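You operate a simulated robot arm through the tools that you are given. There is no shell and no other tool.

You are at the controls of a simulated two-armed robot. One attempt, no reset.

Task
Hold the red bowl on the top of the white table steady with one hand and put the label roll labelled "dish soap" from the top of the wooden counter in it with the other.

The check looks at the end state, three seconds after you hand in, the way a careful person would. Anything else that was tipped, shoved, dropped, spilled or broken makes it a failure.

Robot
Two 7-joint arms with two-finger parallel grippers on one trunk, on a base that moves. Base frame: it is fixed to the floor where the robot stands at the start and does not move with it; the origin is under the middle of the robot, x ahead of it, y to its left, z up. Lengths are in mm, angles in degrees, forces in N, time in s.
The left shoulder is at the start at [110, 169, 1511], the right one opposite. With the tool pointing down near the work surface each hand reaches from about 680 to 760 mm from the robot's upright axis, wherever it stands, measured 20 degrees to its own side. Places, roughly: label roll [1500, -3000, 1000]; red bowl [4250, -3500, 750]. Payload 1.57 kg a hand.
The tool frame of a hand sits at the grasp point between the pads (the TCP): z along the fingers, y along the line on which they close. The tips reach 30 mm beyond it. Largest opening 80 mm; finger width 17, thickness 12; the body of the gripper, 40 by 82 mm, starts 80 mm behind the TCP.
Orientation is told as [roll, pitch, yaw] about the base's x, y, z axes, in that order, counted from this pose: with the fingers straight down and closing along the base's y, the tool's x points along the base's -x, its y along +y and its z along -z.

Tools
- The arms move only by the tool play_rows. It takes "left_targets", "right_targets" or both (then of equal length, played together; a hand with none holds still); each is text: rows parted by semicolons, each of 7 numbers parted by spaces: the opening in per cent of the stroke, from 0 (shut) to 100 (fully open), then the shift along the tool's x, y, z in units of 25 mm (1.0 is 25 mm), then the turn, a rotation vector about the tool's x, y, z in units of 6 degrees (1.0 is 6 degrees). In form: fingers tx ty tz wx wy wz; .... A call has 1 to 20 rows; each row shifts and turns the commanded pose from where the row before left it, along the tool's axes as they then stand. A call with a number of a shift or a turn outside -1 to 1 is refused whole. Rows are played at 5 a second. More than 50 mm and 8.6 degrees between two rows, or a gripper value outside its range, and nothing of the call is played. A pose out of reach is approached as far as the arm can. The call stops where the force on the tool passes 40 N (or 10 N more than at its start, if that is more) or the arm is blocked; 0.2 s more then pass. Each finger travels about 72 mm/s and halts on what it meets, pressing with about 20 N; the grip force reading is that of the motor and also rises with nothing between the fingers. The clock runs only during rows and for 0.2 s after the last one: add rows that do not move to give the fingers time. The reply holds the time, the measured pose of the TCP, the force on the tool along the base axes, the opening and the grip force, in the units named above and with some noise, with the torque about the TCP (base axes, N m) and any sound that the robot's microphone picked up.
- Cameras (640 x 400 px; columns grow to the right, rows downward): "scene" is now at [161.4, 10.9, 1702.9]; the picture's right is [0.15, -0.99, 0.00], its down [-0.67, -0.10, -0.74] and it looks along [0.73, 0.11, -0.68] (base axes); focal length 261 px, centre (320, 200). "left" rides on the left gripper at [72, 7, -122] in its tool frame; the picture's right is [-0.09, 1.00, 0.00], its down [-0.84, -0.08, -0.54] and it looks along [-0.54, -0.05, 0.84] (tool axes); focal length 238 px, centre (320, 200). "right" rides on the right gripper at [72, -7, -122] in its tool frame; the picture's right is [0.09, 1.00, 0.00], its down [-0.84, 0.08, -0.54] and it looks along [-0.54, 0.05, 0.84] (tool axes); focal length 238 px, centre (320, 200). There is no depth. A picture from a camera that has moved, and an enlarged one, comes with that camera's place and axes in the base frame and with its lens.
- get_image(camera): a new picture of that camera. The clock stands still meanwhile.
- raise_lower(by): slides the trunk up (or, below 0, down) by that many mm; the arms and the scene camera ride with it, the base frame stays. It gives what a move gives, with no picture.
- base_move(legs): drives the robot by 1 to 6 legs, each [ahead, left, turn to the left] in mm, mm and degrees, along the robot's own axes; the way and the turn of a leg run together, so that a leg with both is an arc; at most 1500 mm and 180 degrees a leg. The arms and the cameras ride along, it lands a little off, and it stops where it bumps. It gives what a move gives.
- pan_tilt(pan, tilt): turns the head with the scene camera to pan (to the left, within 86 degrees either way) and tilt (down, from -29 to 69), counted from straight ahead of the robot. It gives what a move gives.
- close_up(camera, box): a new picture of the part [left, top, right, bottom] of that camera's present view, enlarged. The clock stands still meanwhile.
- finish_job(): hands the job in; it is judged then, once.

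Places have to be worked out from the pictures, the camera data and where the tool is seen. Open the grippers and draw the arms clear of the work before you hand the job in, unless the task says otherwise.

The tools are called after "Emit:" by a JSON object that holds its "op" and its "data". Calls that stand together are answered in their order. play_rows: Moves the arms, as the interface text tells. Its arguments: {"type":"object","properties":{"left_targets":{"type":"string"},"right_targets":{"type":"string"}},"required":[]} The other tools are called the same way: raise_lower (by) moves the trunk up or down; base_move (legs) drives the base; pan_tilt (pan, tilt) turns the head that bears the scene camera; get_image (camera) takes a picture; close_up (camera, box) takes an enlarged picture of a part of a camera's view; finish_job () hands the job in.

At the start:

```text
time: 0.0
left_eef_pos: [654.4, 279.9, 1110.0]
left_orientation: [0.1, 0.0, 0.0]
left_ft_force: [-0.2, 0.6, -0.5]
left_ft_torque: [-0.01, 0.02, 0.02]
left_gripper_width: 80.1
left_grip_force: 0.1
right_eef_pos: [678.1, -214.5, 1110.2]
right_orientation: [0.0, 0.0, -0.1]
right_ft_force: [0.0, 0.0, 0.1]
right_ft_torque: [0.0, 0.04, 0.01]
right_gripper_width: 80.1
right_grip_force: 0.0
trunk travel left (down, up): [-825.0, 65.0]
robot x, y, heading: [1.8, -2.8, 0.0]
head pan, tilt (commanded): [8.7, 42.6]
```

scene: 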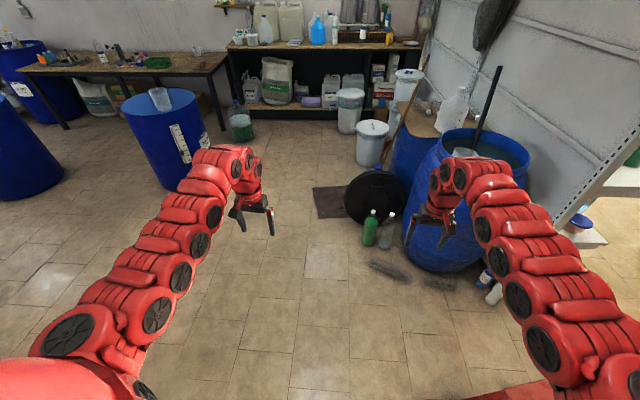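
right: 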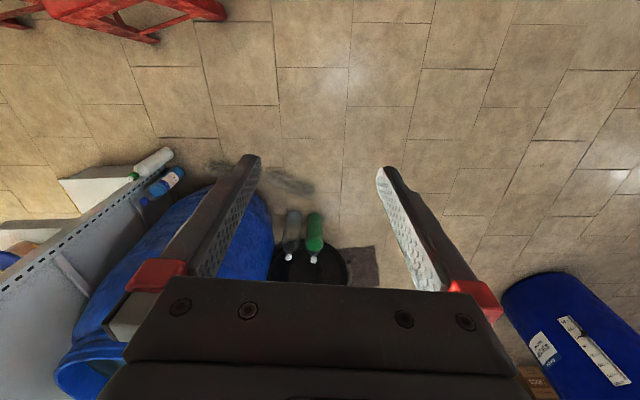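
left: 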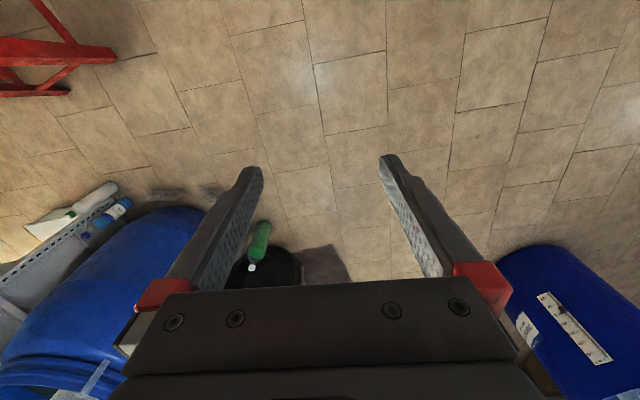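

The label roll should be far to the right (about [1500,-3000,1000]) and the bowl beyond it, neither of which shows in the present pictures. I turn the head to the right to see the way there.

Emit:
{"op": "pan_tilt", "data": {"pan": -60, "tilt": 25}}

Emit:
{"op": "get_image", "data": {"camera": "scene"}}

```text
time: 1.4
left_eef_pos: [654.1, 279.7, 1109.9]
left_orientation: [0.0, 0.0, 0.0]
left_ft_force: [0.0, -0.5, 0.4]
left_ft_torque: [0.0, 0.0, 0.01]
left_gripper_width: 79.9
left_grip_force: 0.1
right_eef_pos: [679.0, -214.1, 1109.6]
right_orientation: [0.0, 0.0, -0.1]
right_ft_force: [1.0, 0.2, 0.2]
right_ft_torque: [0.02, -0.03, -0.03]
right_gripper_width: 80.2
right_grip_force: 0.0
trunk travel left (down, up): [-825.0, 65.0]
robot x, y, heading: [2.6, -0.6, 0.2]
head pan, tilt (commanded): [-60.0, 25.0]
```

```text
taken
camera scene: at [125.3, -81.4, 1730.0], right [-0.87, -0.5, 0.0], down [-0.21, 0.37, -0.91], along [0.45, -0.78, -0.42], focal length 261 px, centre (320, 200)
```

scene: 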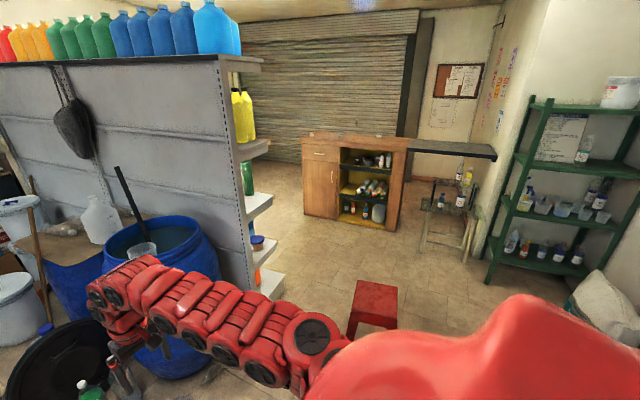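

The picture shows a wooden counter with an open cabinet at about [1400,-3000], a red stool on the floor near [480,-1400] and a shelf end near [1280,-1400]. I enlarge the view of the counter and look at my base footprint too.

Emit:
{"op": "close_up", "data": {"camera": "scene", "box": [270, 100, 510, 250]}}

Emit:
{"op": "pan_tilt", "data": {"pan": -80, "tilt": 55}}

Emit:
{"op": "get_image", "data": {"camera": "scene"}}

```text
2.67 times, centred on (390, 175) of scene
camera zoom: at [125.3, -81.4, 1730.0], right [-0.87, -0.5, 0.0], down [-0.21, 0.37, -0.91], along [0.45, -0.78, -0.42], focal length 696 px, centre (133, 267)
```

zoom: 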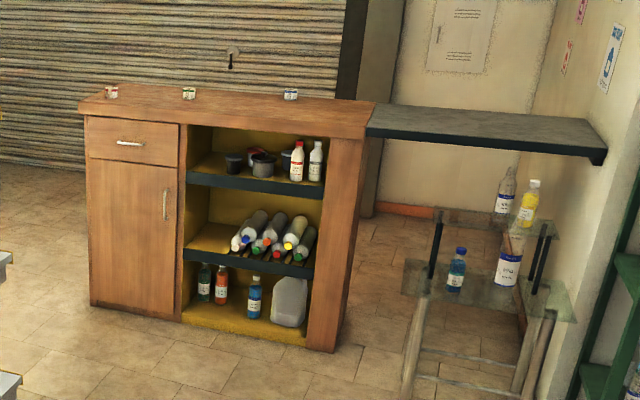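

```text
time: 2.4
left_eef_pos: [653.9, 280.2, 1109.7]
left_orientation: [-0.1, 0.0, 0.1]
left_ft_force: [-0.3, 0.6, 0.2]
left_ft_torque: [-0.01, -0.05, 0.0]
left_gripper_width: 80.0
left_grip_force: 0.2
right_eef_pos: [678.3, -214.4, 1108.8]
right_orientation: [0.1, 0.1, -0.1]
right_ft_force: [-0.3, 0.6, 1.2]
right_ft_torque: [-0.04, -0.02, 0.0]
right_gripper_width: 79.9
right_grip_force: 0.1
trunk travel left (down, up): [-825.0, 65.0]
robot x, y, heading: [1.4, 0.7, 0.0]
head pan, tilt (commanded): [-80.0, 55.0]
```

```text
taken
camera scene: at [91.8, -72.7, 1686.1], right [-0.98, -0.17, 0.0], down [-0.14, 0.81, -0.57], along [0.1, -0.57, -0.82], focal length 261 px, centre (320, 200)
```

scene: 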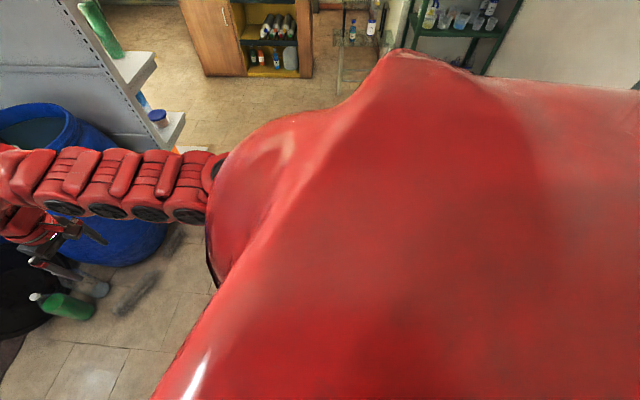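

Three small label rolls stand on the counter top (about z 1010), and I judge the counter front at y≈-2900, x from about 740 to 1950. I raise the trunk for clearance, turn right by 90 degrees in place (nothing within arm sweep), and look ahead.

Emit:
{"op": "raise_lower", "data": {"by": 60}}

Emit:
{"op": "base_move", "data": {"legs": [[0, 0, -90]]}}

Emit:
{"op": "pan_tilt", "data": {"pan": 0, "tilt": 35}}

Emit:
{"op": "get_image", "data": {"camera": "scene"}}

```text
time: 3.4
left_eef_pos: [653.8, 280.1, 1169.4]
left_orientation: [0.0, 0.0, 0.0]
left_ft_force: [-0.2, -0.5, 0.2]
left_ft_torque: [-0.01, 0.01, 0.01]
left_gripper_width: 79.8
left_grip_force: 0.0
right_eef_pos: [678.0, -214.8, 1170.4]
right_orientation: [0.1, 0.1, 0.0]
right_ft_force: [0.5, 0.6, -1.0]
right_ft_torque: [-0.01, 0.0, -0.04]
right_gripper_width: 80.2
right_grip_force: 0.0
trunk travel left (down, up): [-885.0, 5.0]
robot x, y, heading: [2.3, -0.9, 0.1]
head pan, tilt (commanded): [-80.0, 55.0]
```

```text
time: 7.5
left_eef_pos: [287.3, -651.8, 1171.0]
left_orientation: [0.0, -0.1, -89.4]
left_ft_force: [-0.4, -0.4, -1.3]
left_ft_torque: [0.02, 0.0, -0.03]
left_gripper_width: 80.1
left_grip_force: 0.1
right_eef_pos: [-208.3, -680.1, 1169.5]
right_orientation: [-0.1, 0.0, -89.5]
right_ft_force: [0.5, 1.2, 0.5]
right_ft_torque: [-0.02, 0.0, 0.0]
right_gripper_width: 80.0
right_grip_force: 0.0
trunk travel left (down, up): [-885.0, 5.0]
robot x, y, heading: [-2.1, 1.7, -89.1]
head pan, tilt (commanded): [-80.0, 55.0]
```

```text
time: 9.1
left_eef_pos: [285.9, -652.4, 1169.6]
left_orientation: [0.0, 0.0, -89.4]
left_ft_force: [0.6, -0.8, 0.1]
left_ft_torque: [-0.02, 0.01, 0.0]
left_gripper_width: 80.0
left_grip_force: 0.1
right_eef_pos: [-206.3, -680.5, 1170.4]
right_orientation: [-0.1, 0.0, -89.5]
right_ft_force: [0.1, 0.4, -0.4]
right_ft_torque: [-0.01, 0.01, 0.02]
right_gripper_width: 79.7
right_grip_force: 0.1
trunk travel left (down, up): [-885.0, 5.0]
robot x, y, heading: [-0.7, -1.0, -89.3]
head pan, tilt (commanded): [0.0, 35.0]
```

```text
taken
camera scene: at [0.5, -170.2, 1774.3], right [-1.0, -0.01, 0.0], down [-0.01, 0.57, -0.82], along [0.01, -0.82, -0.57], focal length 261 px, centre (320, 200)
```

scene: 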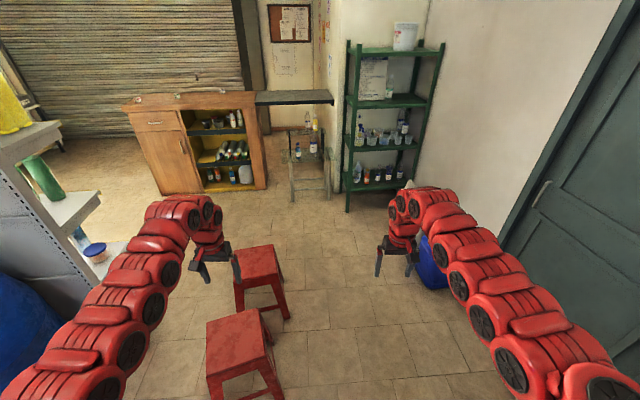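

Now I see two red stools (about [430,-1350] and [415,-815]), a blue bin near [-860,-1550] and a green rack starting near [-275,-2530]. I enlarge the counter top to find the rolls and the depth of the counter.

Emit:
{"op": "close_up", "data": {"camera": "scene", "box": [110, 60, 270, 160]}}

Emit:
{"op": "pan_tilt", "data": {"pan": 70, "tilt": 20}}

Emit:
{"op": "get_image", "data": {"camera": "scene"}}

```text
4.00 times, centred on (190, 110) of scene
camera zoom: at [0.5, -170.2, 1774.3], right [-1.0, -0.01, 0.0], down [-0.01, 0.57, -0.82], along [0.01, -0.82, -0.57], focal length 1044 px, centre (840, 560)
```

zoom: 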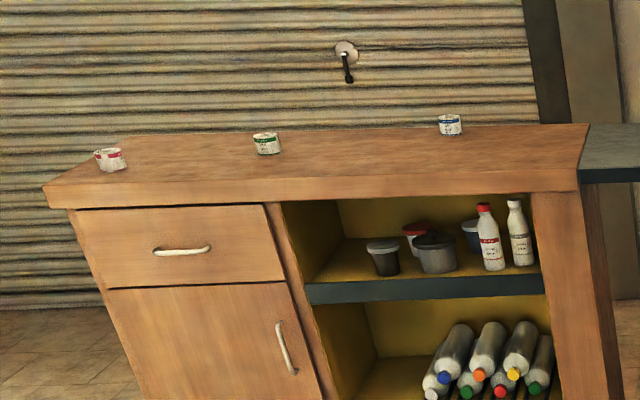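

```text
time: 10.5
left_eef_pos: [286.7, -652.0, 1169.2]
left_orientation: [0.0, 0.0, -89.4]
left_ft_force: [0.6, -0.5, -0.9]
left_ft_torque: [0.01, -0.01, -0.03]
left_gripper_width: 80.0
left_grip_force: 0.0
right_eef_pos: [-208.2, -680.4, 1169.1]
right_orientation: [0.1, 0.0, -89.5]
right_ft_force: [0.3, 0.0, 0.7]
right_ft_torque: [-0.03, -0.04, 0.01]
right_gripper_width: 80.0
right_grip_force: 0.0
trunk travel left (down, up): [-885.0, 5.0]
robot x, y, heading: [2.9, 0.8, -89.4]
head pan, tilt (commanded): [70.0, 20.0]
```

```text
taken
camera scene: at [87.4, -113.2, 1798.1], right [-0.33, -0.94, 0.0], down [-0.32, 0.11, -0.94], along [0.89, -0.31, -0.34], focal length 261 px, centre (320, 200)
```

scene: 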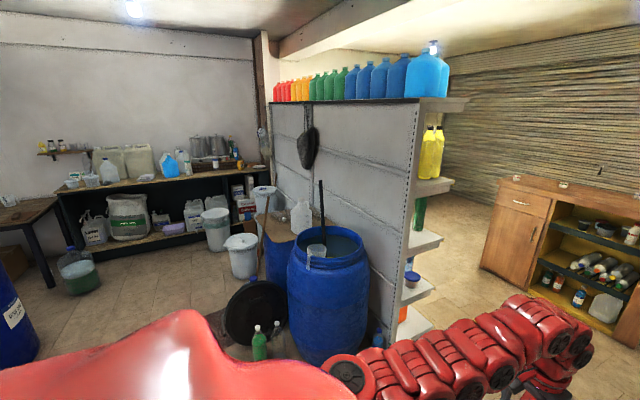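

Counter corners work out to about FL [2113,-2930], FR [736,-3032], BR [834,-3654], with the rolls near red [2033,-3097], green [1683,-3272], blue [1231,-3516]. I drive with the robot facing +x (hands passing high over the stools), sliding right through the corridor between stools and bin.

Emit:
{"op": "base_move", "data": {"legs": [[0, 0, 89.4], [-260, 0, 0], [0, -1200, 0], [0, -850, 0]]}}

Emit:
{"op": "pan_tilt", "data": {"pan": 0, "tilt": 30}}

Emit:
{"op": "get_image", "data": {"camera": "scene"}}

```text
time: 25.9
left_eef_pos: [404.0, -1759.6, 1170.3]
left_orientation: [0.0, 0.0, 0.6]
left_ft_force: [0.5, -0.4, -0.3]
left_ft_torque: [-0.02, 0.0, -0.05]
left_gripper_width: 80.0
left_grip_force: 0.0
right_eef_pos: [432.0, -2254.3, 1168.4]
right_orientation: [0.0, 0.0, 0.5]
right_ft_force: [0.8, 0.2, 0.7]
right_ft_torque: [0.01, -0.01, -0.01]
right_gripper_width: 80.2
right_grip_force: 0.2
trunk travel left (down, up): [-885.0, 5.0]
robot x, y, heading: [-247.0, -2048.3, 0.3]
head pan, tilt (commanded): [70.0, 20.0]
```

```text
time: 27.3
left_eef_pos: [403.5, -1759.9, 1171.3]
left_orientation: [0.0, 0.0, 0.7]
left_ft_force: [0.2, 0.7, -0.5]
left_ft_torque: [0.02, -0.06, 0.05]
left_gripper_width: 80.2
left_grip_force: 0.0
right_eef_pos: [433.8, -2254.3, 1169.0]
right_orientation: [0.1, 0.0, 0.6]
right_ft_force: [-0.1, -0.4, -0.8]
right_ft_torque: [-0.01, 0.03, -0.02]
right_gripper_width: 80.1
right_grip_force: 0.1
trunk travel left (down, up): [-885.0, 5.0]
robot x, y, heading: [-245.7, -2046.1, 0.6]
head pan, tilt (commanded): [0.0, 30.0]
```

```text
taken
camera scene: at [-77.9, -2046.7, 1782.1], right [0.01, -1.0, 0.0], down [-0.5, -0.01, -0.87], along [0.87, 0.01, -0.5], focal length 261 px, centre (320, 200)
```

scene: 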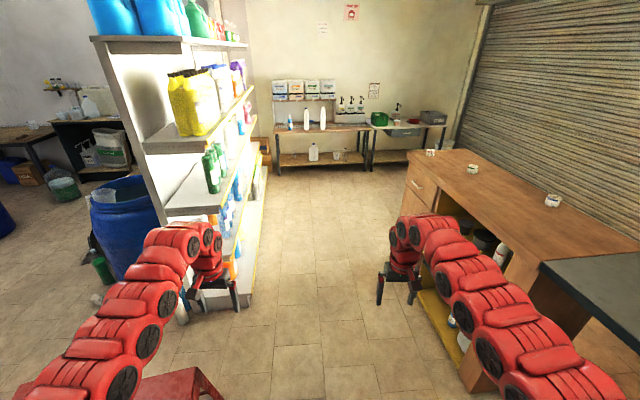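

Good clear view: the counter is on the right, the far tables at the end of the aisle. I enlarge the rolls on the counter and the far table where the bowl should be.

Emit:
{"op": "close_up", "data": {"camera": "scene", "box": [410, 135, 570, 235]}}

Emit:
{"op": "close_up", "data": {"camera": "scene", "box": [270, 75, 460, 194]}}

Emit:
{"op": "close_up", "data": {"camera": "scene", "box": [460, 155, 492, 175]}}

Emit:
{"op": "close_up", "data": {"camera": "scene", "box": [536, 188, 568, 208]}}

Emit:
{"op": "close_up", "data": {"camera": "scene", "box": [416, 142, 448, 162]}}

```text
4.00 times, centred on (490, 185) of scene
camera zoom: at [-77.9, -2046.7, 1782.1], right [0.01, -1.0, 0.0], down [-0.5, -0.01, -0.87], along [0.87, 0.01, -0.5], focal length 1044 px, centre (-360, 260)
```

zoom: 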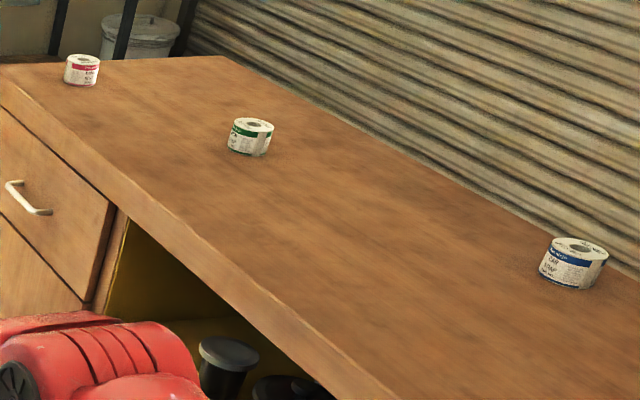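

```text
3.36 times, centred on (365, 134) of scene
camera zoom: at [-77.9, -2046.7, 1782.1], right [0.01, -1.0, 0.0], down [-0.5, -0.01, -0.87], along [0.87, 0.01, -0.5], focal length 877 px, centre (169, 420)
```

zoom: 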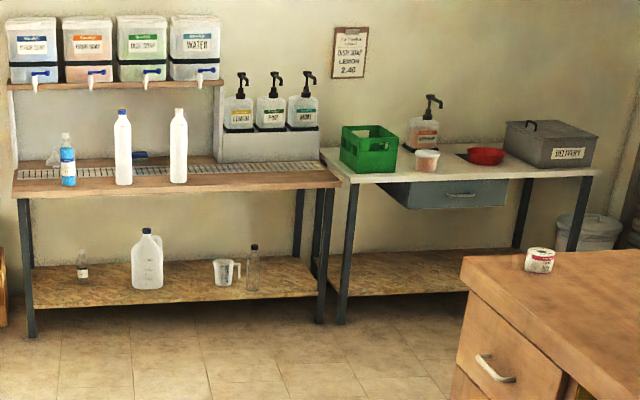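

```text
16.00 times, centred on (476, 165) of scene
camera zoom: at [-77.9, -2046.7, 1782.1], right [0.01, -1.0, 0.0], down [-0.5, -0.01, -0.87], along [0.87, 0.01, -0.5], focal length 4176 px, centre (-2176, 760)
```

zoom: 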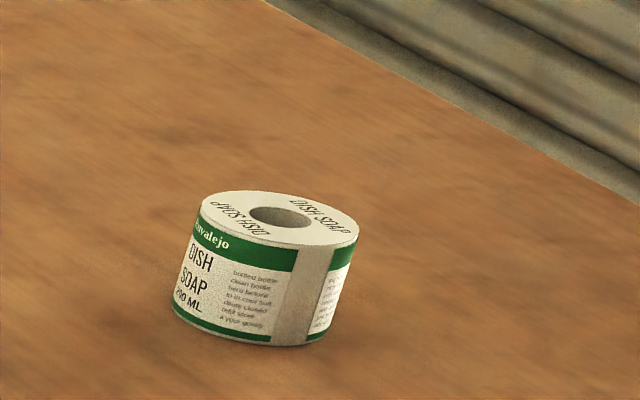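

```text
16.00 times, centred on (552, 198) of scene
camera zoom: at [-77.9, -2046.7, 1782.1], right [0.01, -1.0, 0.0], down [-0.5, -0.01, -0.87], along [0.87, 0.01, -0.5], focal length 4176 px, centre (-3392, 232)
```

zoom: 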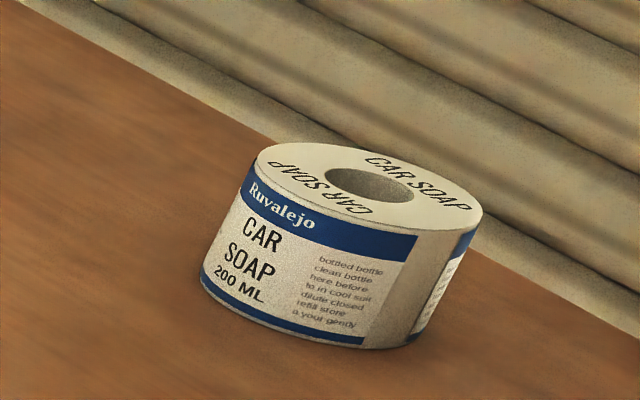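

```text
16.00 times, centred on (432, 152) of scene
camera zoom: at [-77.9, -2046.7, 1782.1], right [0.01, -1.0, 0.0], down [-0.5, -0.01, -0.87], along [0.87, 0.01, -0.5], focal length 4176 px, centre (-1472, 968)
```

zoom: 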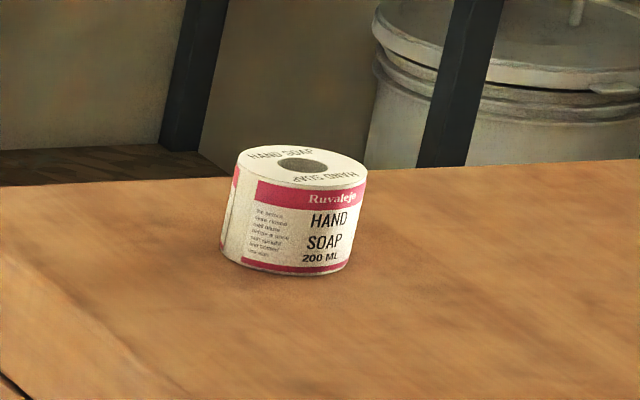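

The green-banded roll is the "dish soap" one; two-view sight lines put its base near [1576,-3076] at z≈1055, and the red bowl near [4150,-3495]. The aisle between shelf (y≈-1410) and counter front (y≈-2800) is free, so I drive ahead along it and look again.

Emit:
{"op": "base_move", "data": {"legs": [[1500, 0, 0], [560, -40, 0]]}}

Emit:
{"op": "pan_tilt", "data": {"pan": -80, "tilt": 35}}

Emit:
{"op": "get_image", "data": {"camera": "scene"}}

```text
time: 37.6
left_eef_pos: [2462.2, -1778.3, 1170.1]
left_orientation: [0.0, 0.0, 0.6]
left_ft_force: [0.1, 0.0, 0.2]
left_ft_torque: [0.04, -0.03, -0.01]
left_gripper_width: 79.9
left_grip_force: 0.0
right_eef_pos: [2492.4, -2274.4, 1170.0]
right_orientation: [0.0, 0.0, 0.6]
right_ft_force: [0.4, -0.4, 0.3]
right_ft_torque: [0.0, -0.01, 0.01]
right_gripper_width: 79.9
right_grip_force: 0.0
trunk travel left (down, up): [-885.0, 5.0]
robot x, y, heading: [1816.5, -2067.6, 0.8]
head pan, tilt (commanded): [0.0, 30.0]
```

```text
time: 39.1
left_eef_pos: [2462.7, -1779.7, 1170.3]
left_orientation: [0.0, -0.1, 0.7]
left_ft_force: [-0.4, 0.8, 0.2]
left_ft_torque: [0.01, -0.03, -0.02]
left_gripper_width: 79.9
left_grip_force: 0.1
right_eef_pos: [2493.6, -2274.4, 1168.8]
right_orientation: [-0.1, 0.0, 0.6]
right_ft_force: [-0.5, 0.2, -0.2]
right_ft_torque: [0.0, -0.01, 0.01]
right_gripper_width: 79.8
right_grip_force: 0.0
trunk travel left (down, up): [-885.0, 5.0]
robot x, y, heading: [1815.2, -2068.8, 0.8]
head pan, tilt (commanded): [-80.0, 35.0]
```

```text
taken
camera scene: at [1907.7, -2153.8, 1774.3], right [-0.98, -0.19, 0.0], down [-0.11, 0.56, -0.82], along [0.15, -0.8, -0.57], focal length 261 px, centre (320, 200)
```

scene: 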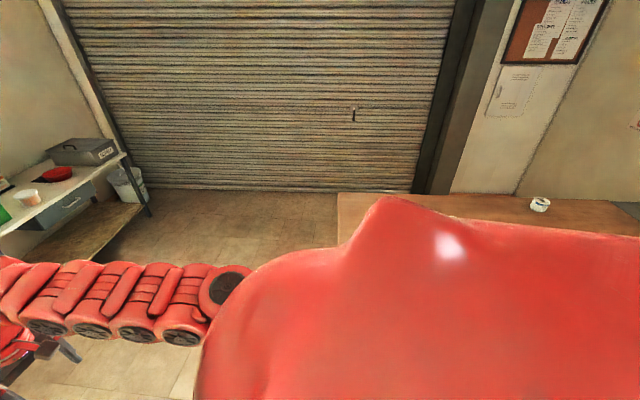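

From here the shoulder hides the counter; the bowl is visible on the far table. I turn right to face the counter (hands stay short of its front edge) and look down at it.

Emit:
{"op": "base_move", "data": {"legs": [[0, 0, -90]]}}

Emit:
{"op": "pan_tilt", "data": {"pan": 0, "tilt": 40}}

Emit:
{"op": "get_image", "data": {"camera": "scene"}}

Emit:
{"op": "get_image", "data": {"camera": "right"}}

```text
time: 43.3
left_eef_pos: [2098.6, -2717.4, 1170.5]
left_orientation: [-0.1, 0.0, -89.5]
left_ft_force: [-0.4, -1.2, -0.7]
left_ft_torque: [0.01, 0.0, -0.03]
left_gripper_width: 80.0
left_grip_force: 0.1
right_eef_pos: [1604.2, -2746.0, 1170.3]
right_orientation: [0.1, 0.0, -89.5]
right_ft_force: [-0.5, -0.1, -0.3]
right_ft_torque: [-0.01, 0.01, 0.0]
right_gripper_width: 80.2
right_grip_force: 0.1
trunk travel left (down, up): [-885.0, 5.0]
robot x, y, heading: [1807.6, -2064.4, -89.6]
head pan, tilt (commanded): [-80.0, 35.0]
```

```text
time: 44.9
left_eef_pos: [2097.7, -2718.8, 1169.7]
left_orientation: [0.1, 0.0, -89.5]
left_ft_force: [-0.6, 0.5, 0.3]
left_ft_torque: [-0.02, 0.04, -0.03]
left_gripper_width: 79.9
left_grip_force: 0.0
right_eef_pos: [1604.3, -2745.8, 1170.7]
right_orientation: [0.0, 0.1, -89.6]
right_ft_force: [0.0, 0.1, 0.0]
right_ft_torque: [0.03, -0.03, 0.01]
right_gripper_width: 80.2
right_grip_force: 0.1
trunk travel left (down, up): [-885.0, 5.0]
robot x, y, heading: [1813.3, -2066.0, -89.6]
head pan, tilt (commanded): [0.0, 40.0]
```

```text
taken
camera scene: at [1812.4, -2233.7, 1766.7], right [-1.0, -0.01, 0.0], down [-0.01, 0.64, -0.77], along [0.01, -0.77, -0.64], focal length 261 px, centre (320, 200)
```

scene: 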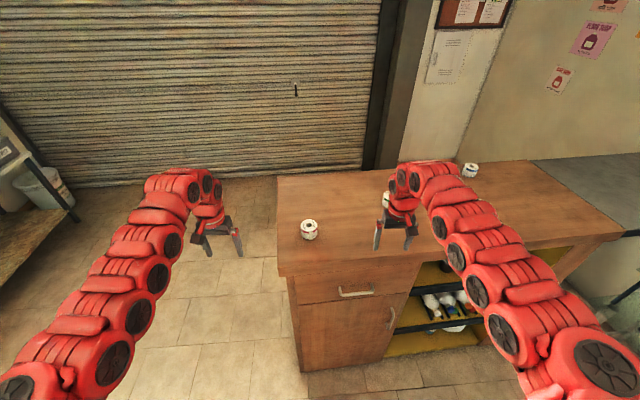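

```text
taken
camera right: at [1595.7, -2675.1, 1291.8], right [0.99, 0.1, 0.0], down [0.08, -0.84, 0.54], along [0.05, -0.54, -0.84], focal length 238 px, centre (320, 200)
```

right: 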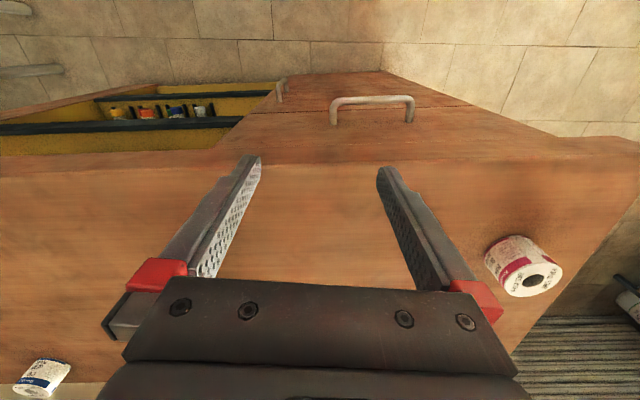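

The hand-soap roll is at (309,230) in the scene view; the dish-soap roll is just hidden behind the right gripper. I take enlarged views to pin down the counter height before moving over it.

Emit:
{"op": "close_up", "data": {"camera": "scene", "box": [270, 160, 430, 260]}}

Emit:
{"op": "close_up", "data": {"camera": "right", "box": [440, 200, 640, 325]}}

Emit:
{"op": "get_image", "data": {"camera": "left"}}

```text
4.00 times, centred on (350, 210) of scene
camera zoom: at [1812.4, -2233.7, 1766.7], right [-1.0, -0.01, 0.0], down [-0.01, 0.64, -0.77], along [0.01, -0.77, -0.64], focal length 1044 px, centre (200, 160)
```

zoom: 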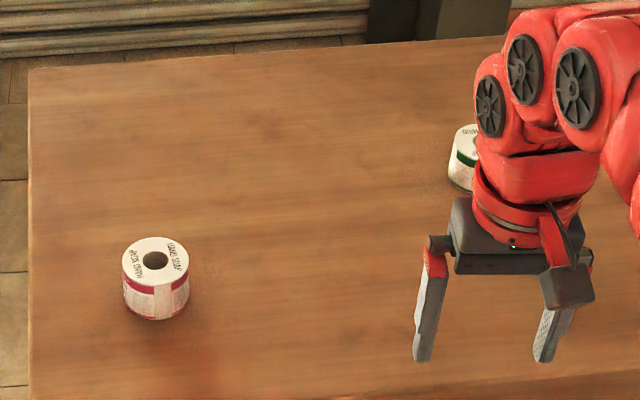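

```text
3.20 times, centred on (540, 262) of right
camera zoom: at [1595.7, -2675.1, 1291.8], right [0.99, 0.1, 0.0], down [0.08, -0.84, 0.54], along [0.05, -0.54, -0.84], focal length 763 px, centre (-384, 0)
```

zoom: 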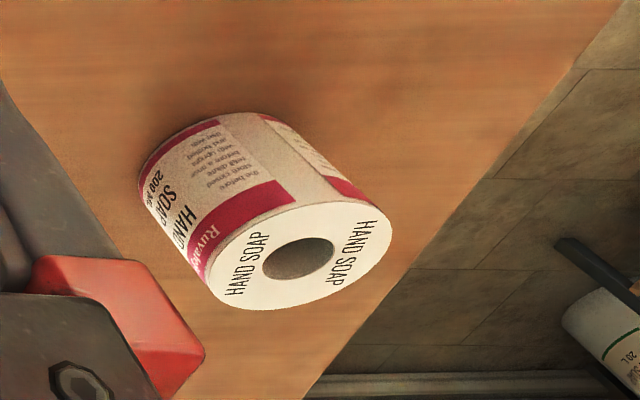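

```text
taken
camera left: at [2104.8, -2646.8, 1291.1], right [1.0, -0.08, 0.0], down [-0.07, -0.84, 0.54], along [-0.04, -0.54, -0.84], focal length 238 px, centre (320, 200)
```

left: 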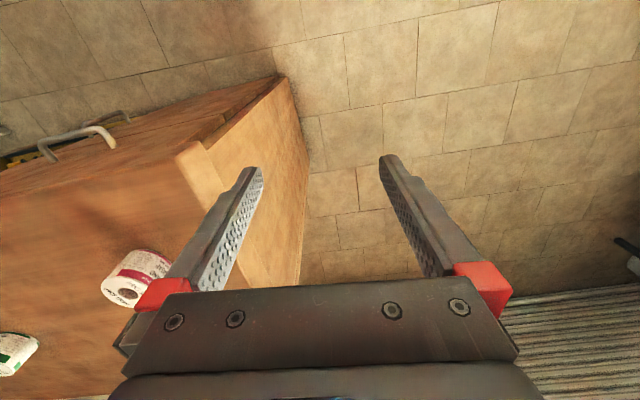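

Two views agree: roll tops are at z≈1116, rolls about 58 mm wide and 39 mm high, so the counter top is at z≈1077; the dish-soap roll is near [1540,-3033]. I lift both hands 50 mm for more clearance and look down to see how far my base sticks out toward the counter.

Emit:
{"op": "play_rows", "data": {"left_targets": "100 0 0 -1 0 0 0; 100 0 0 -1 0 0 0; 100 0 0 0 0 0 0", "right_targets": "100 0 0 -1 0 0 0; 100 0 0 -1 0 0 0; 100 0 0 0 0 0 0"}}

Emit:
{"op": "pan_tilt", "data": {"pan": 0, "tilt": 69}}

Emit:
{"op": "get_image", "data": {"camera": "scene"}}

```text
time: 45.7
left_eef_pos: [2098.0, -2717.8, 1220.0]
left_orientation: [0.0, 0.0, -89.6]
left_ft_force: [0.7, 0.5, 0.3]
left_ft_torque: [0.01, -0.01, -0.01]
left_gripper_width: 80.0
left_grip_force: 0.1
right_eef_pos: [1603.8, -2746.2, 1219.5]
right_orientation: [0.0, 0.1, -89.6]
right_ft_force: [0.7, 0.6, -0.5]
right_ft_torque: [0.0, -0.01, 0.0]
right_gripper_width: 79.9
right_grip_force: 0.1
trunk travel left (down, up): [-885.0, 5.0]
robot x, y, heading: [1811.0, -2070.1, -89.4]
head pan, tilt (commanded): [0.0, 40.0]
```

```text
time: 46.6
left_eef_pos: [2097.1, -2718.4, 1220.0]
left_orientation: [-0.1, 0.0, -89.5]
left_ft_force: [0.1, -0.2, 0.3]
left_ft_torque: [0.02, -0.01, 0.02]
left_gripper_width: 80.0
left_grip_force: 0.1
right_eef_pos: [1603.7, -2745.0, 1220.6]
right_orientation: [0.0, 0.0, -89.6]
right_ft_force: [0.3, -0.4, 0.3]
right_ft_torque: [-0.02, 0.0, 0.01]
right_gripper_width: 80.1
right_grip_force: 0.1
trunk travel left (down, up): [-885.0, 5.0]
robot x, y, heading: [1812.8, -2066.0, -89.5]
head pan, tilt (commanded): [0.0, 68.8]
```

```text
taken
camera scene: at [1812.2, -2204.5, 1730.7], right [-1.0, -0.01, 0.0], down [-0.01, 0.93, -0.36], along [0.0, -0.36, -0.93], focal length 261 px, centre (320, 200)
```

scene: 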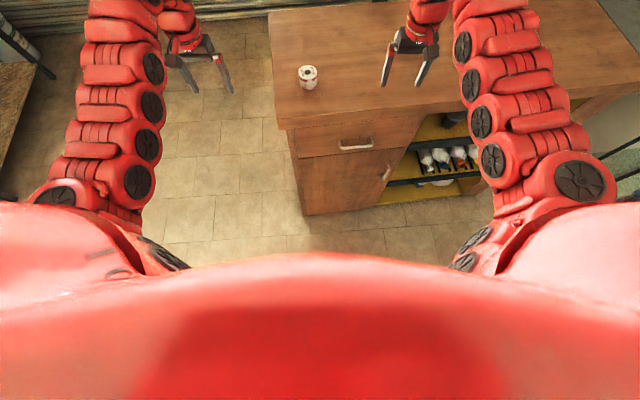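

Nothing of my base shows within about 400 mm ahead of the axis, so standing 390 mm from the counter front should be safe. I drive ahead about 255 mm and 26 mm right so that the right hand comes near the dish-soap roll, with fingertips at z≈1190, well above the rolls.

Emit:
{"op": "base_move", "data": {"legs": [[250, -28, 0]]}}

Emit:
{"op": "pan_tilt", "data": {"pan": 0, "tilt": 50}}

Emit:
{"op": "get_image", "data": {"camera": "scene"}}

Emit:
{"op": "get_image", "data": {"camera": "right"}}

Emit:
{"op": "get_image", "data": {"camera": "left"}}

```text
time: 48.4
left_eef_pos: [2071.3, -2966.3, 1220.4]
left_orientation: [0.0, -0.1, -89.6]
left_ft_force: [0.6, 0.2, 0.0]
left_ft_torque: [-0.02, -0.02, -0.03]
left_gripper_width: 80.0
left_grip_force: 0.0
right_eef_pos: [1576.9, -2994.4, 1220.3]
right_orientation: [0.0, -0.1, -89.7]
right_ft_force: [-0.6, -0.2, 0.0]
right_ft_torque: [-0.01, -0.01, 0.0]
right_gripper_width: 80.1
right_grip_force: 0.2
trunk travel left (down, up): [-885.0, 5.0]
robot x, y, heading: [1790.2, -2317.0, -89.6]
head pan, tilt (commanded): [0.0, 68.8]
```

```text
time: 49.2
left_eef_pos: [2069.1, -2967.6, 1219.0]
left_orientation: [-0.1, -0.1, -89.6]
left_ft_force: [0.5, 0.1, -0.4]
left_ft_torque: [-0.05, -0.04, -0.02]
left_gripper_width: 80.0
left_grip_force: 0.0
right_eef_pos: [1576.8, -2996.1, 1219.1]
right_orientation: [0.1, 0.2, -89.7]
right_ft_force: [1.0, 0.3, -0.6]
right_ft_torque: [0.0, 0.01, 0.02]
right_gripper_width: 80.0
right_grip_force: 0.0
trunk travel left (down, up): [-885.0, 5.0]
robot x, y, heading: [1789.8, -2315.3, -89.5]
head pan, tilt (commanded): [0.0, 50.0]
```

```text
taken
camera scene: at [1786.0, -2475.6, 1752.4], right [-1.0, -0.01, 0.0], down [-0.01, 0.77, -0.64], along [0.0, -0.64, -0.77], focal length 261 px, centre (320, 200)
```

scene: 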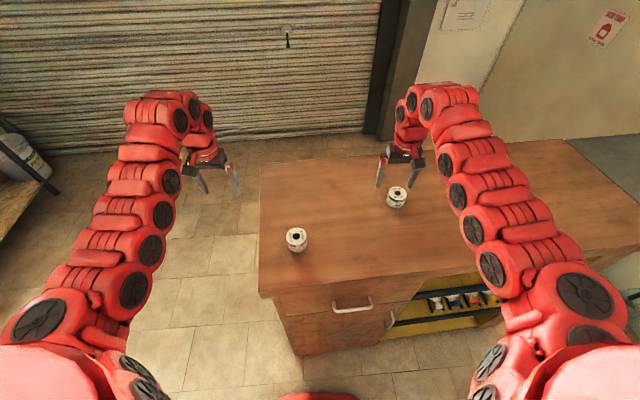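

```text
taken
camera right: at [1568.9, -2924.0, 1341.2], right [1.0, 0.1, 0.0], down [0.08, -0.84, 0.54], along [0.05, -0.54, -0.84], focal length 238 px, centre (320, 200)
```

right: 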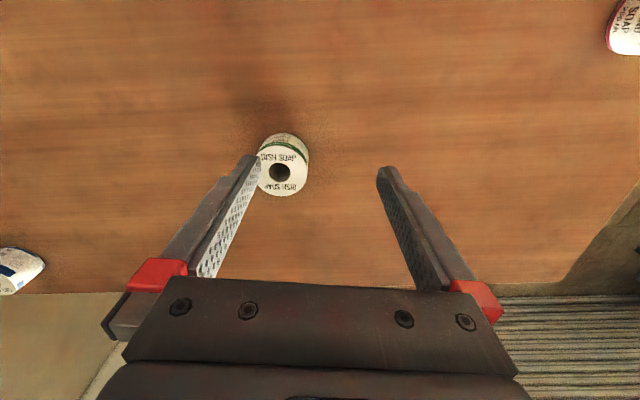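

```text
taken
camera left: at [2077.8, -2896.7, 1340.7], right [1.0, -0.08, 0.0], down [-0.07, -0.84, 0.54], along [-0.05, -0.54, -0.84], focal length 238 px, centre (320, 200)
```

left: 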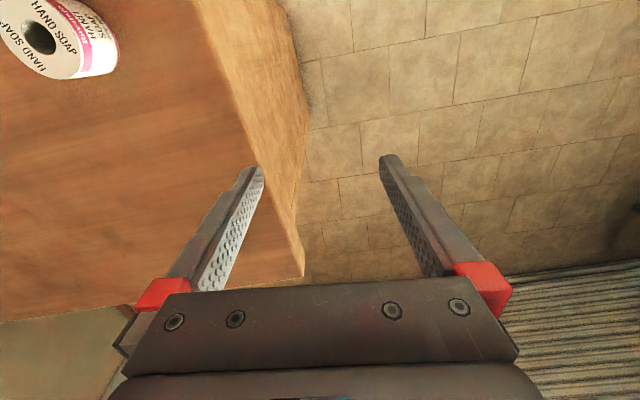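

The dish-soap roll now shows between/near the right fingers, about [1538,-3040]. I enlarge it in both views to fix its centre and height before lowering.

Emit:
{"op": "close_up", "data": {"camera": "right", "box": [230, 110, 350, 185]}}

Emit:
{"op": "close_up", "data": {"camera": "scene", "box": [360, 160, 440, 210]}}

```text
5.33 times, centred on (290, 148) of right
camera zoom: at [1568.9, -2924.0, 1341.2], right [1.0, 0.1, 0.0], down [0.08, -0.84, 0.54], along [0.05, -0.54, -0.84], focal length 1271 px, centre (480, 480)
```

zoom: 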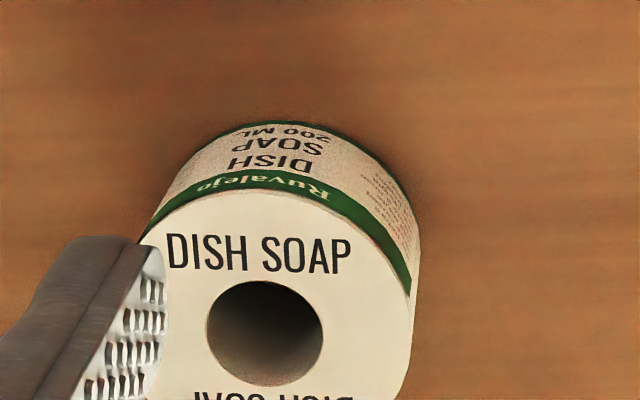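

```text
8.00 times, centred on (400, 185) of scene
camera zoom: at [1786.0, -2475.6, 1752.4], right [-1.0, -0.01, 0.0], down [-0.01, 0.77, -0.64], along [0.0, -0.64, -0.77], focal length 2088 px, centre (-320, 320)
```

zoom: 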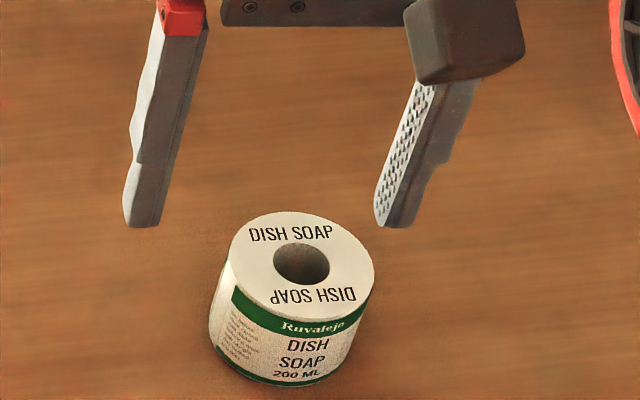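

Sight lines from both cameras meet at the roll centre [1539.5,-3037], top z≈1118. From TCP [1577,-2996,1219] I shift -37 mm in x and -41 mm in y, then descend most of the way and check.

Emit:
{"op": "play_rows", "data": {"right_targets": "100 -0.82 -0.745 0 0 0 0; 100 -0.82 -0.745 0 0 0 0; 100 0 0 0 0 0 0; 100 0 0 0.8 0 0 0; 100 0 0 0.8 0 0 0; 100 0 0 0 0 0 0"}}

Emit:
{"op": "get_image", "data": {"camera": "right"}}

Emit:
{"op": "close_up", "data": {"camera": "scene", "box": [360, 160, 440, 210]}}

```text
time: 50.6
left_eef_pos: [2070.4, -2966.6, 1220.0]
left_orientation: [0.0, 0.0, -89.6]
left_ft_force: [0.3, 0.1, 0.3]
left_ft_torque: [0.0, 0.04, -0.01]
left_gripper_width: 80.2
left_grip_force: 0.0
right_eef_pos: [1541.1, -3035.2, 1179.9]
right_orientation: [0.0, 0.0, -89.7]
right_ft_force: [0.5, -0.2, -0.5]
right_ft_torque: [0.01, 0.02, -0.02]
right_gripper_width: 79.9
right_grip_force: 0.1
trunk travel left (down, up): [-885.0, 5.0]
robot x, y, heading: [1785.7, -2312.1, -89.6]
head pan, tilt (commanded): [0.0, 50.0]
```

```text
taken
camera right: at [1532.0, -2964.0, 1302.2], right [1.0, 0.1, 0.0], down [0.08, -0.84, 0.54], along [0.05, -0.54, -0.84], focal length 238 px, centre (320, 200)
```

right: 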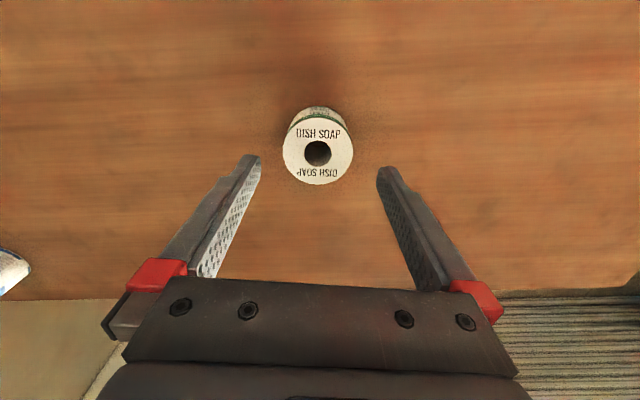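

```text
8.00 times, centred on (400, 185) of scene
camera zoom: at [1786.1, -2473.7, 1752.7], right [-1.0, -0.01, 0.0], down [-0.01, 0.77, -0.64], along [0.0, -0.64, -0.77], focal length 2088 px, centre (-320, 320)
```

zoom: 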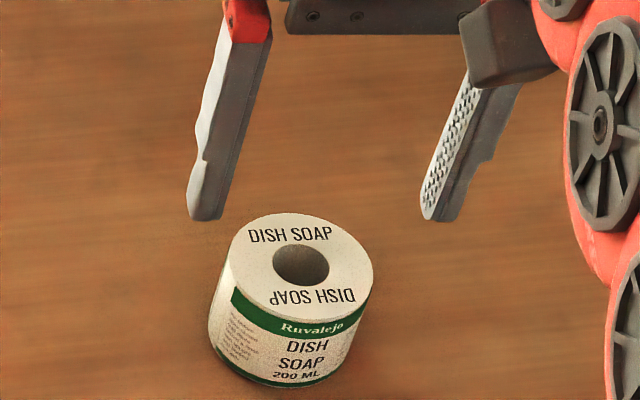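

The roll hole lies at [1537.5,-3037], well centred between the fingers (TCP [1541,-3035]). I descend 62 mm to put the fingertips about 10 mm above the counter, then check before closing.

Emit:
{"op": "play_rows", "data": {"right_targets": "100 -0.06 -0.1 0.82 0 0 0; 100 0 0 0.82 0 0 0; 100 0 0 0.82 0 0 0; 100 0 0 0 0 0 0"}}

Emit:
{"op": "get_image", "data": {"camera": "right"}}

Emit:
{"op": "close_up", "data": {"camera": "scene", "box": [360, 160, 440, 210]}}

```text
time: 51.6
left_eef_pos: [2070.2, -2968.2, 1220.1]
left_orientation: [0.1, 0.1, -89.6]
left_ft_force: [0.4, -0.6, -0.9]
left_ft_torque: [-0.01, -0.03, 0.0]
left_gripper_width: 79.7
left_grip_force: 0.0
right_eef_pos: [1538.3, -3037.5, 1118.1]
right_orientation: [0.0, 0.0, -89.7]
right_ft_force: [0.0, -0.2, -0.2]
right_ft_torque: [0.02, -0.03, 0.01]
right_gripper_width: 79.8
right_grip_force: 0.0
trunk travel left (down, up): [-885.0, 5.0]
robot x, y, heading: [1786.1, -2313.4, -89.6]
head pan, tilt (commanded): [0.0, 50.0]
```

```text
taken
camera right: at [1529.7, -2965.8, 1240.1], right [1.0, 0.1, 0.0], down [0.08, -0.84, 0.54], along [0.05, -0.54, -0.84], focal length 238 px, centre (320, 200)
```

right: 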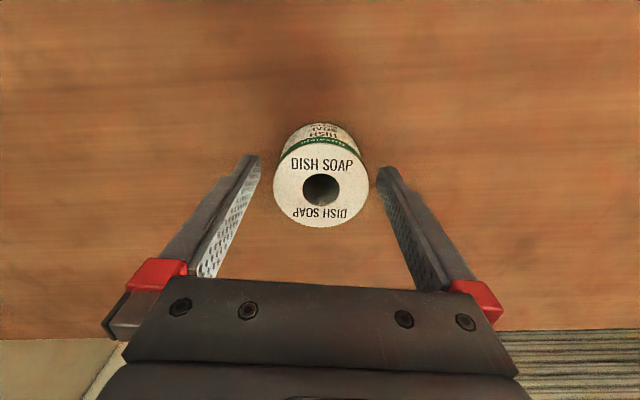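

```text
8.00 times, centred on (400, 185) of scene
camera zoom: at [1785.8, -2474.8, 1752.6], right [-1.0, -0.01, 0.0], down [-0.01, 0.77, -0.64], along [0.0, -0.64, -0.77], focal length 2088 px, centre (-320, 320)
```

zoom: 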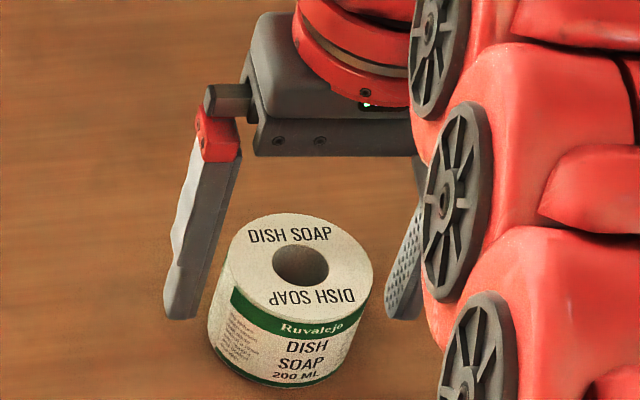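

TCP is at [1538,-3037.5,1118] with the roll centred between the pads (triangulated top z≈1115). I close the right gripper on it, with still rows to give the fingers time.

Emit:
{"op": "play_rows", "data": {"right_targets": "60 0 0 0 0 0 0; 40 0 0 0 0 0 0; 40 0 0 0 0 0 0; 30 0 0 0 0 0 0; 30 0 0 0 0 0 0"}}

Emit:
{"op": "get_image", "data": {"camera": "right"}}

```text
time: 52.9
left_eef_pos: [2071.4, -2968.1, 1219.2]
left_orientation: [0.1, 0.0, -89.6]
left_ft_force: [0.6, 0.3, 0.4]
left_ft_torque: [-0.01, 0.01, 0.0]
left_gripper_width: 80.0
left_grip_force: 0.1
right_eef_pos: [1538.1, -3037.4, 1118.3]
right_orientation: [0.0, -0.1, -89.7]
right_ft_force: [0.4, 0.2, 1.4]
right_ft_torque: [-0.02, 0.01, 0.02]
right_gripper_width: 54.4
right_grip_force: 19.6
trunk travel left (down, up): [-885.0, 5.0]
robot x, y, heading: [1784.4, -2315.3, -89.7]
head pan, tilt (commanded): [0.0, 50.0]
```

```text
taken
camera right: at [1530.2, -2965.8, 1240.4], right [1.0, 0.1, 0.0], down [0.08, -0.84, 0.54], along [0.05, -0.54, -0.84], focal length 238 px, centre (320, 200)
```

right: 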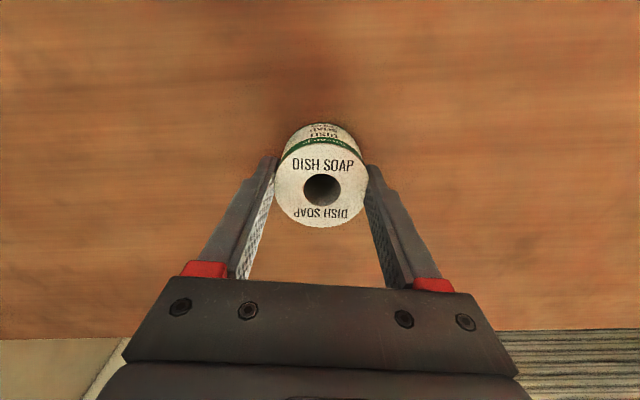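

The fingers stopped at 54.4 mm with 19.6 N: the roll is gripped. I lift it straight up 100 mm and check.

Emit:
{"op": "play_rows", "data": {"right_targets": "20 0 0 -0.4 0 0 0; 20 0 0 -0.8 0 0 0; 20 0 0 -0.9 0 0 0; 20 0 0 -0.9 0 0 0; 20 0 0 -0.8 0 0 0; 20 0 0 -0.4 0 0 0; 20 0 0 0 0 0 0"}}

Emit:
{"op": "get_image", "data": {"camera": "right"}}

Emit:
{"op": "get_image", "data": {"camera": "scene"}}

```text
time: 54.5
left_eef_pos: [2071.9, -2967.5, 1219.4]
left_orientation: [0.0, 0.0, -89.5]
left_ft_force: [0.0, 0.3, 0.1]
left_ft_torque: [0.0, -0.02, 0.0]
left_gripper_width: 80.1
left_grip_force: 0.1
right_eef_pos: [1536.9, -3038.2, 1223.4]
right_orientation: [0.1, -0.1, -89.7]
right_ft_force: [0.6, -0.1, -0.5]
right_ft_torque: [-0.04, -0.04, 0.0]
right_gripper_width: 54.5
right_grip_force: 19.7
trunk travel left (down, up): [-885.0, 5.0]
robot x, y, heading: [1789.3, -2315.0, -89.4]
head pan, tilt (commanded): [0.0, 50.0]
```

```text
taken
camera right: at [1529.4, -2966.5, 1345.0], right [1.0, 0.1, 0.0], down [0.08, -0.84, 0.54], along [0.05, -0.54, -0.84], focal length 238 px, centre (320, 200)
```

right: 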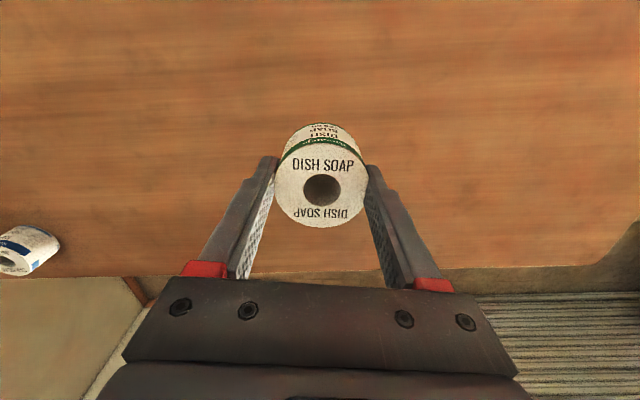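

```text
taken
camera scene: at [1786.1, -2474.9, 1752.5], right [-1.0, -0.01, 0.0], down [-0.01, 0.77, -0.64], along [0.0, -0.64, -0.77], focal length 261 px, centre (320, 200)
```

scene: 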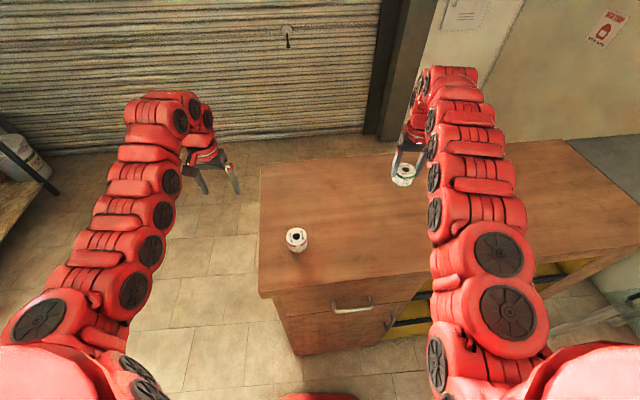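

The roll is held (54.5 mm, 19.7 N) and clear of the counter. I back away from the counter, turn left to face the far tables, drive partway and look at the white table.

Emit:
{"op": "base_move", "data": {"legs": [[-270, 0, 0], [0, 0, 85], [800, 0, 0]]}}

Emit:
{"op": "pan_tilt", "data": {"pan": -35, "tilt": 30}}

Emit:
{"op": "get_image", "data": {"camera": "scene"}}

```text
time: 63.9
left_eef_pos: [3257.4, -1883.6, 1219.0]
left_orientation: [0.0, 0.0, -4.7]
left_ft_force: [-0.3, 0.4, -0.1]
left_ft_torque: [-0.02, 0.01, -0.03]
left_gripper_width: 79.9
left_grip_force: 0.1
right_eef_pos: [3280.1, -2423.2, 1223.8]
right_orientation: [0.0, 0.0, -4.8]
right_ft_force: [-1.3, 0.6, -1.5]
right_ft_torque: [-0.02, -0.01, 0.0]
right_gripper_width: 54.6
right_grip_force: 20.2
trunk travel left (down, up): [-885.0, 5.0]
robot x, y, heading: [2583.4, -2108.9, -4.6]
head pan, tilt (commanded): [0.0, 50.0]
```

```text
time: 64.9
left_eef_pos: [3258.6, -1883.6, 1220.6]
left_orientation: [0.0, 0.0, -4.7]
left_ft_force: [0.1, -0.4, -0.2]
left_ft_torque: [-0.03, 0.02, 0.0]
left_gripper_width: 80.2
left_grip_force: 0.0
right_eef_pos: [3281.4, -2422.7, 1223.7]
right_orientation: [0.0, 0.0, -4.8]
right_ft_force: [0.6, -0.2, -1.1]
right_ft_torque: [-0.01, 0.0, -0.03]
right_gripper_width: 54.8
right_grip_force: 20.4
trunk travel left (down, up): [-885.0, 5.0]
robot x, y, heading: [2585.6, -2108.1, -4.7]
head pan, tilt (commanded): [-35.0, 30.0]
```

```text
taken
camera scene: at [2731.9, -2174.8, 1782.1], right [-0.64, -0.77, 0.0], down [-0.39, 0.32, -0.87], along [0.67, -0.55, -0.5], focal length 261 px, centre (320, 200)
```

scene: 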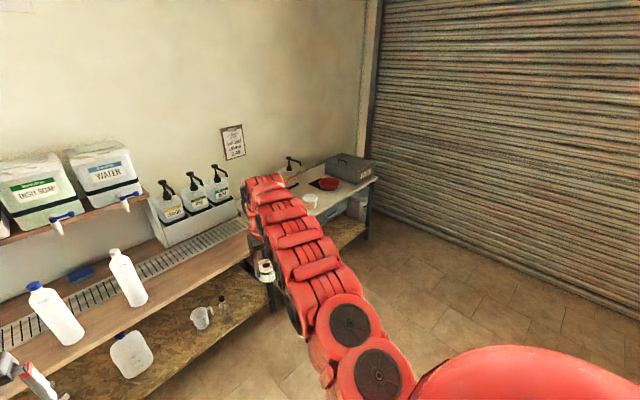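

The bowl is near [4196,-3467] on the white table, whose front edge runs at about 9.6° to the base's y axis. I turn 5° right and drive diagonally to stand about 1.1 m from the bowl, square to the table, hands kept high.

Emit:
{"op": "base_move", "data": {"legs": [[0, 0, -5], [680, -1074, 0]]}}

Emit:
{"op": "pan_tilt", "data": {"pan": 0, "tilt": 40}}

Emit:
{"op": "get_image", "data": {"camera": "scene"}}

Emit:
{"op": "get_image", "data": {"camera": "right"}}

```text
time: 71.8
left_eef_pos: [3776.9, -3091.9, 1219.3]
left_orientation: [-0.1, 0.0, -7.9]
left_ft_force: [0.4, 0.3, 0.7]
left_ft_torque: [0.04, 0.02, 0.02]
left_gripper_width: 79.9
left_grip_force: 0.1
right_eef_pos: [3769.9, -3631.5, 1223.6]
right_orientation: [0.0, 0.0, -7.9]
right_ft_force: [0.4, -0.5, -0.8]
right_ft_torque: [0.0, -0.04, 0.0]
right_gripper_width: 54.5
right_grip_force: 20.0
trunk travel left (down, up): [-885.0, 5.0]
robot x, y, heading: [3092.3, -3282.5, -7.7]
head pan, tilt (commanded): [-35.0, 30.0]
```

```text
time: 72.8
left_eef_pos: [3776.5, -3092.8, 1219.4]
left_orientation: [-0.1, 0.0, -7.7]
left_ft_force: [0.2, -0.2, 0.5]
left_ft_torque: [-0.01, -0.03, 0.0]
left_gripper_width: 79.9
left_grip_force: 0.0
right_eef_pos: [3769.8, -3631.1, 1223.1]
right_orientation: [0.0, 0.0, -8.0]
right_ft_force: [0.3, 0.7, -1.3]
right_ft_torque: [0.0, -0.01, -0.01]
right_gripper_width: 54.5
right_grip_force: 19.8
trunk travel left (down, up): [-885.0, 5.0]
robot x, y, heading: [3089.8, -3281.8, -8.0]
head pan, tilt (commanded): [0.0, 40.0]
```

```text
taken
camera scene: at [3253.1, -3305.1, 1766.7], right [-0.14, -0.99, 0.0], down [-0.64, 0.09, -0.77], along [0.76, -0.11, -0.64], focal length 261 px, centre (320, 200)
```

scene: 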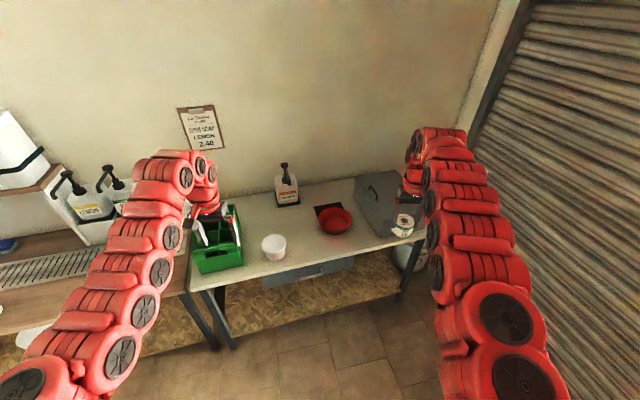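

```text
taken
camera right: at [3696.6, -3628.0, 1344.9], right [0.05, 1.0, 0.0], down [0.84, -0.04, 0.54], along [0.54, -0.03, -0.84], focal length 238 px, centre (320, 200)
```

right: 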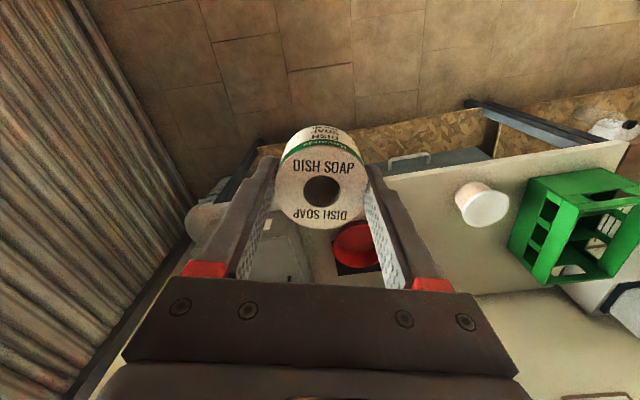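

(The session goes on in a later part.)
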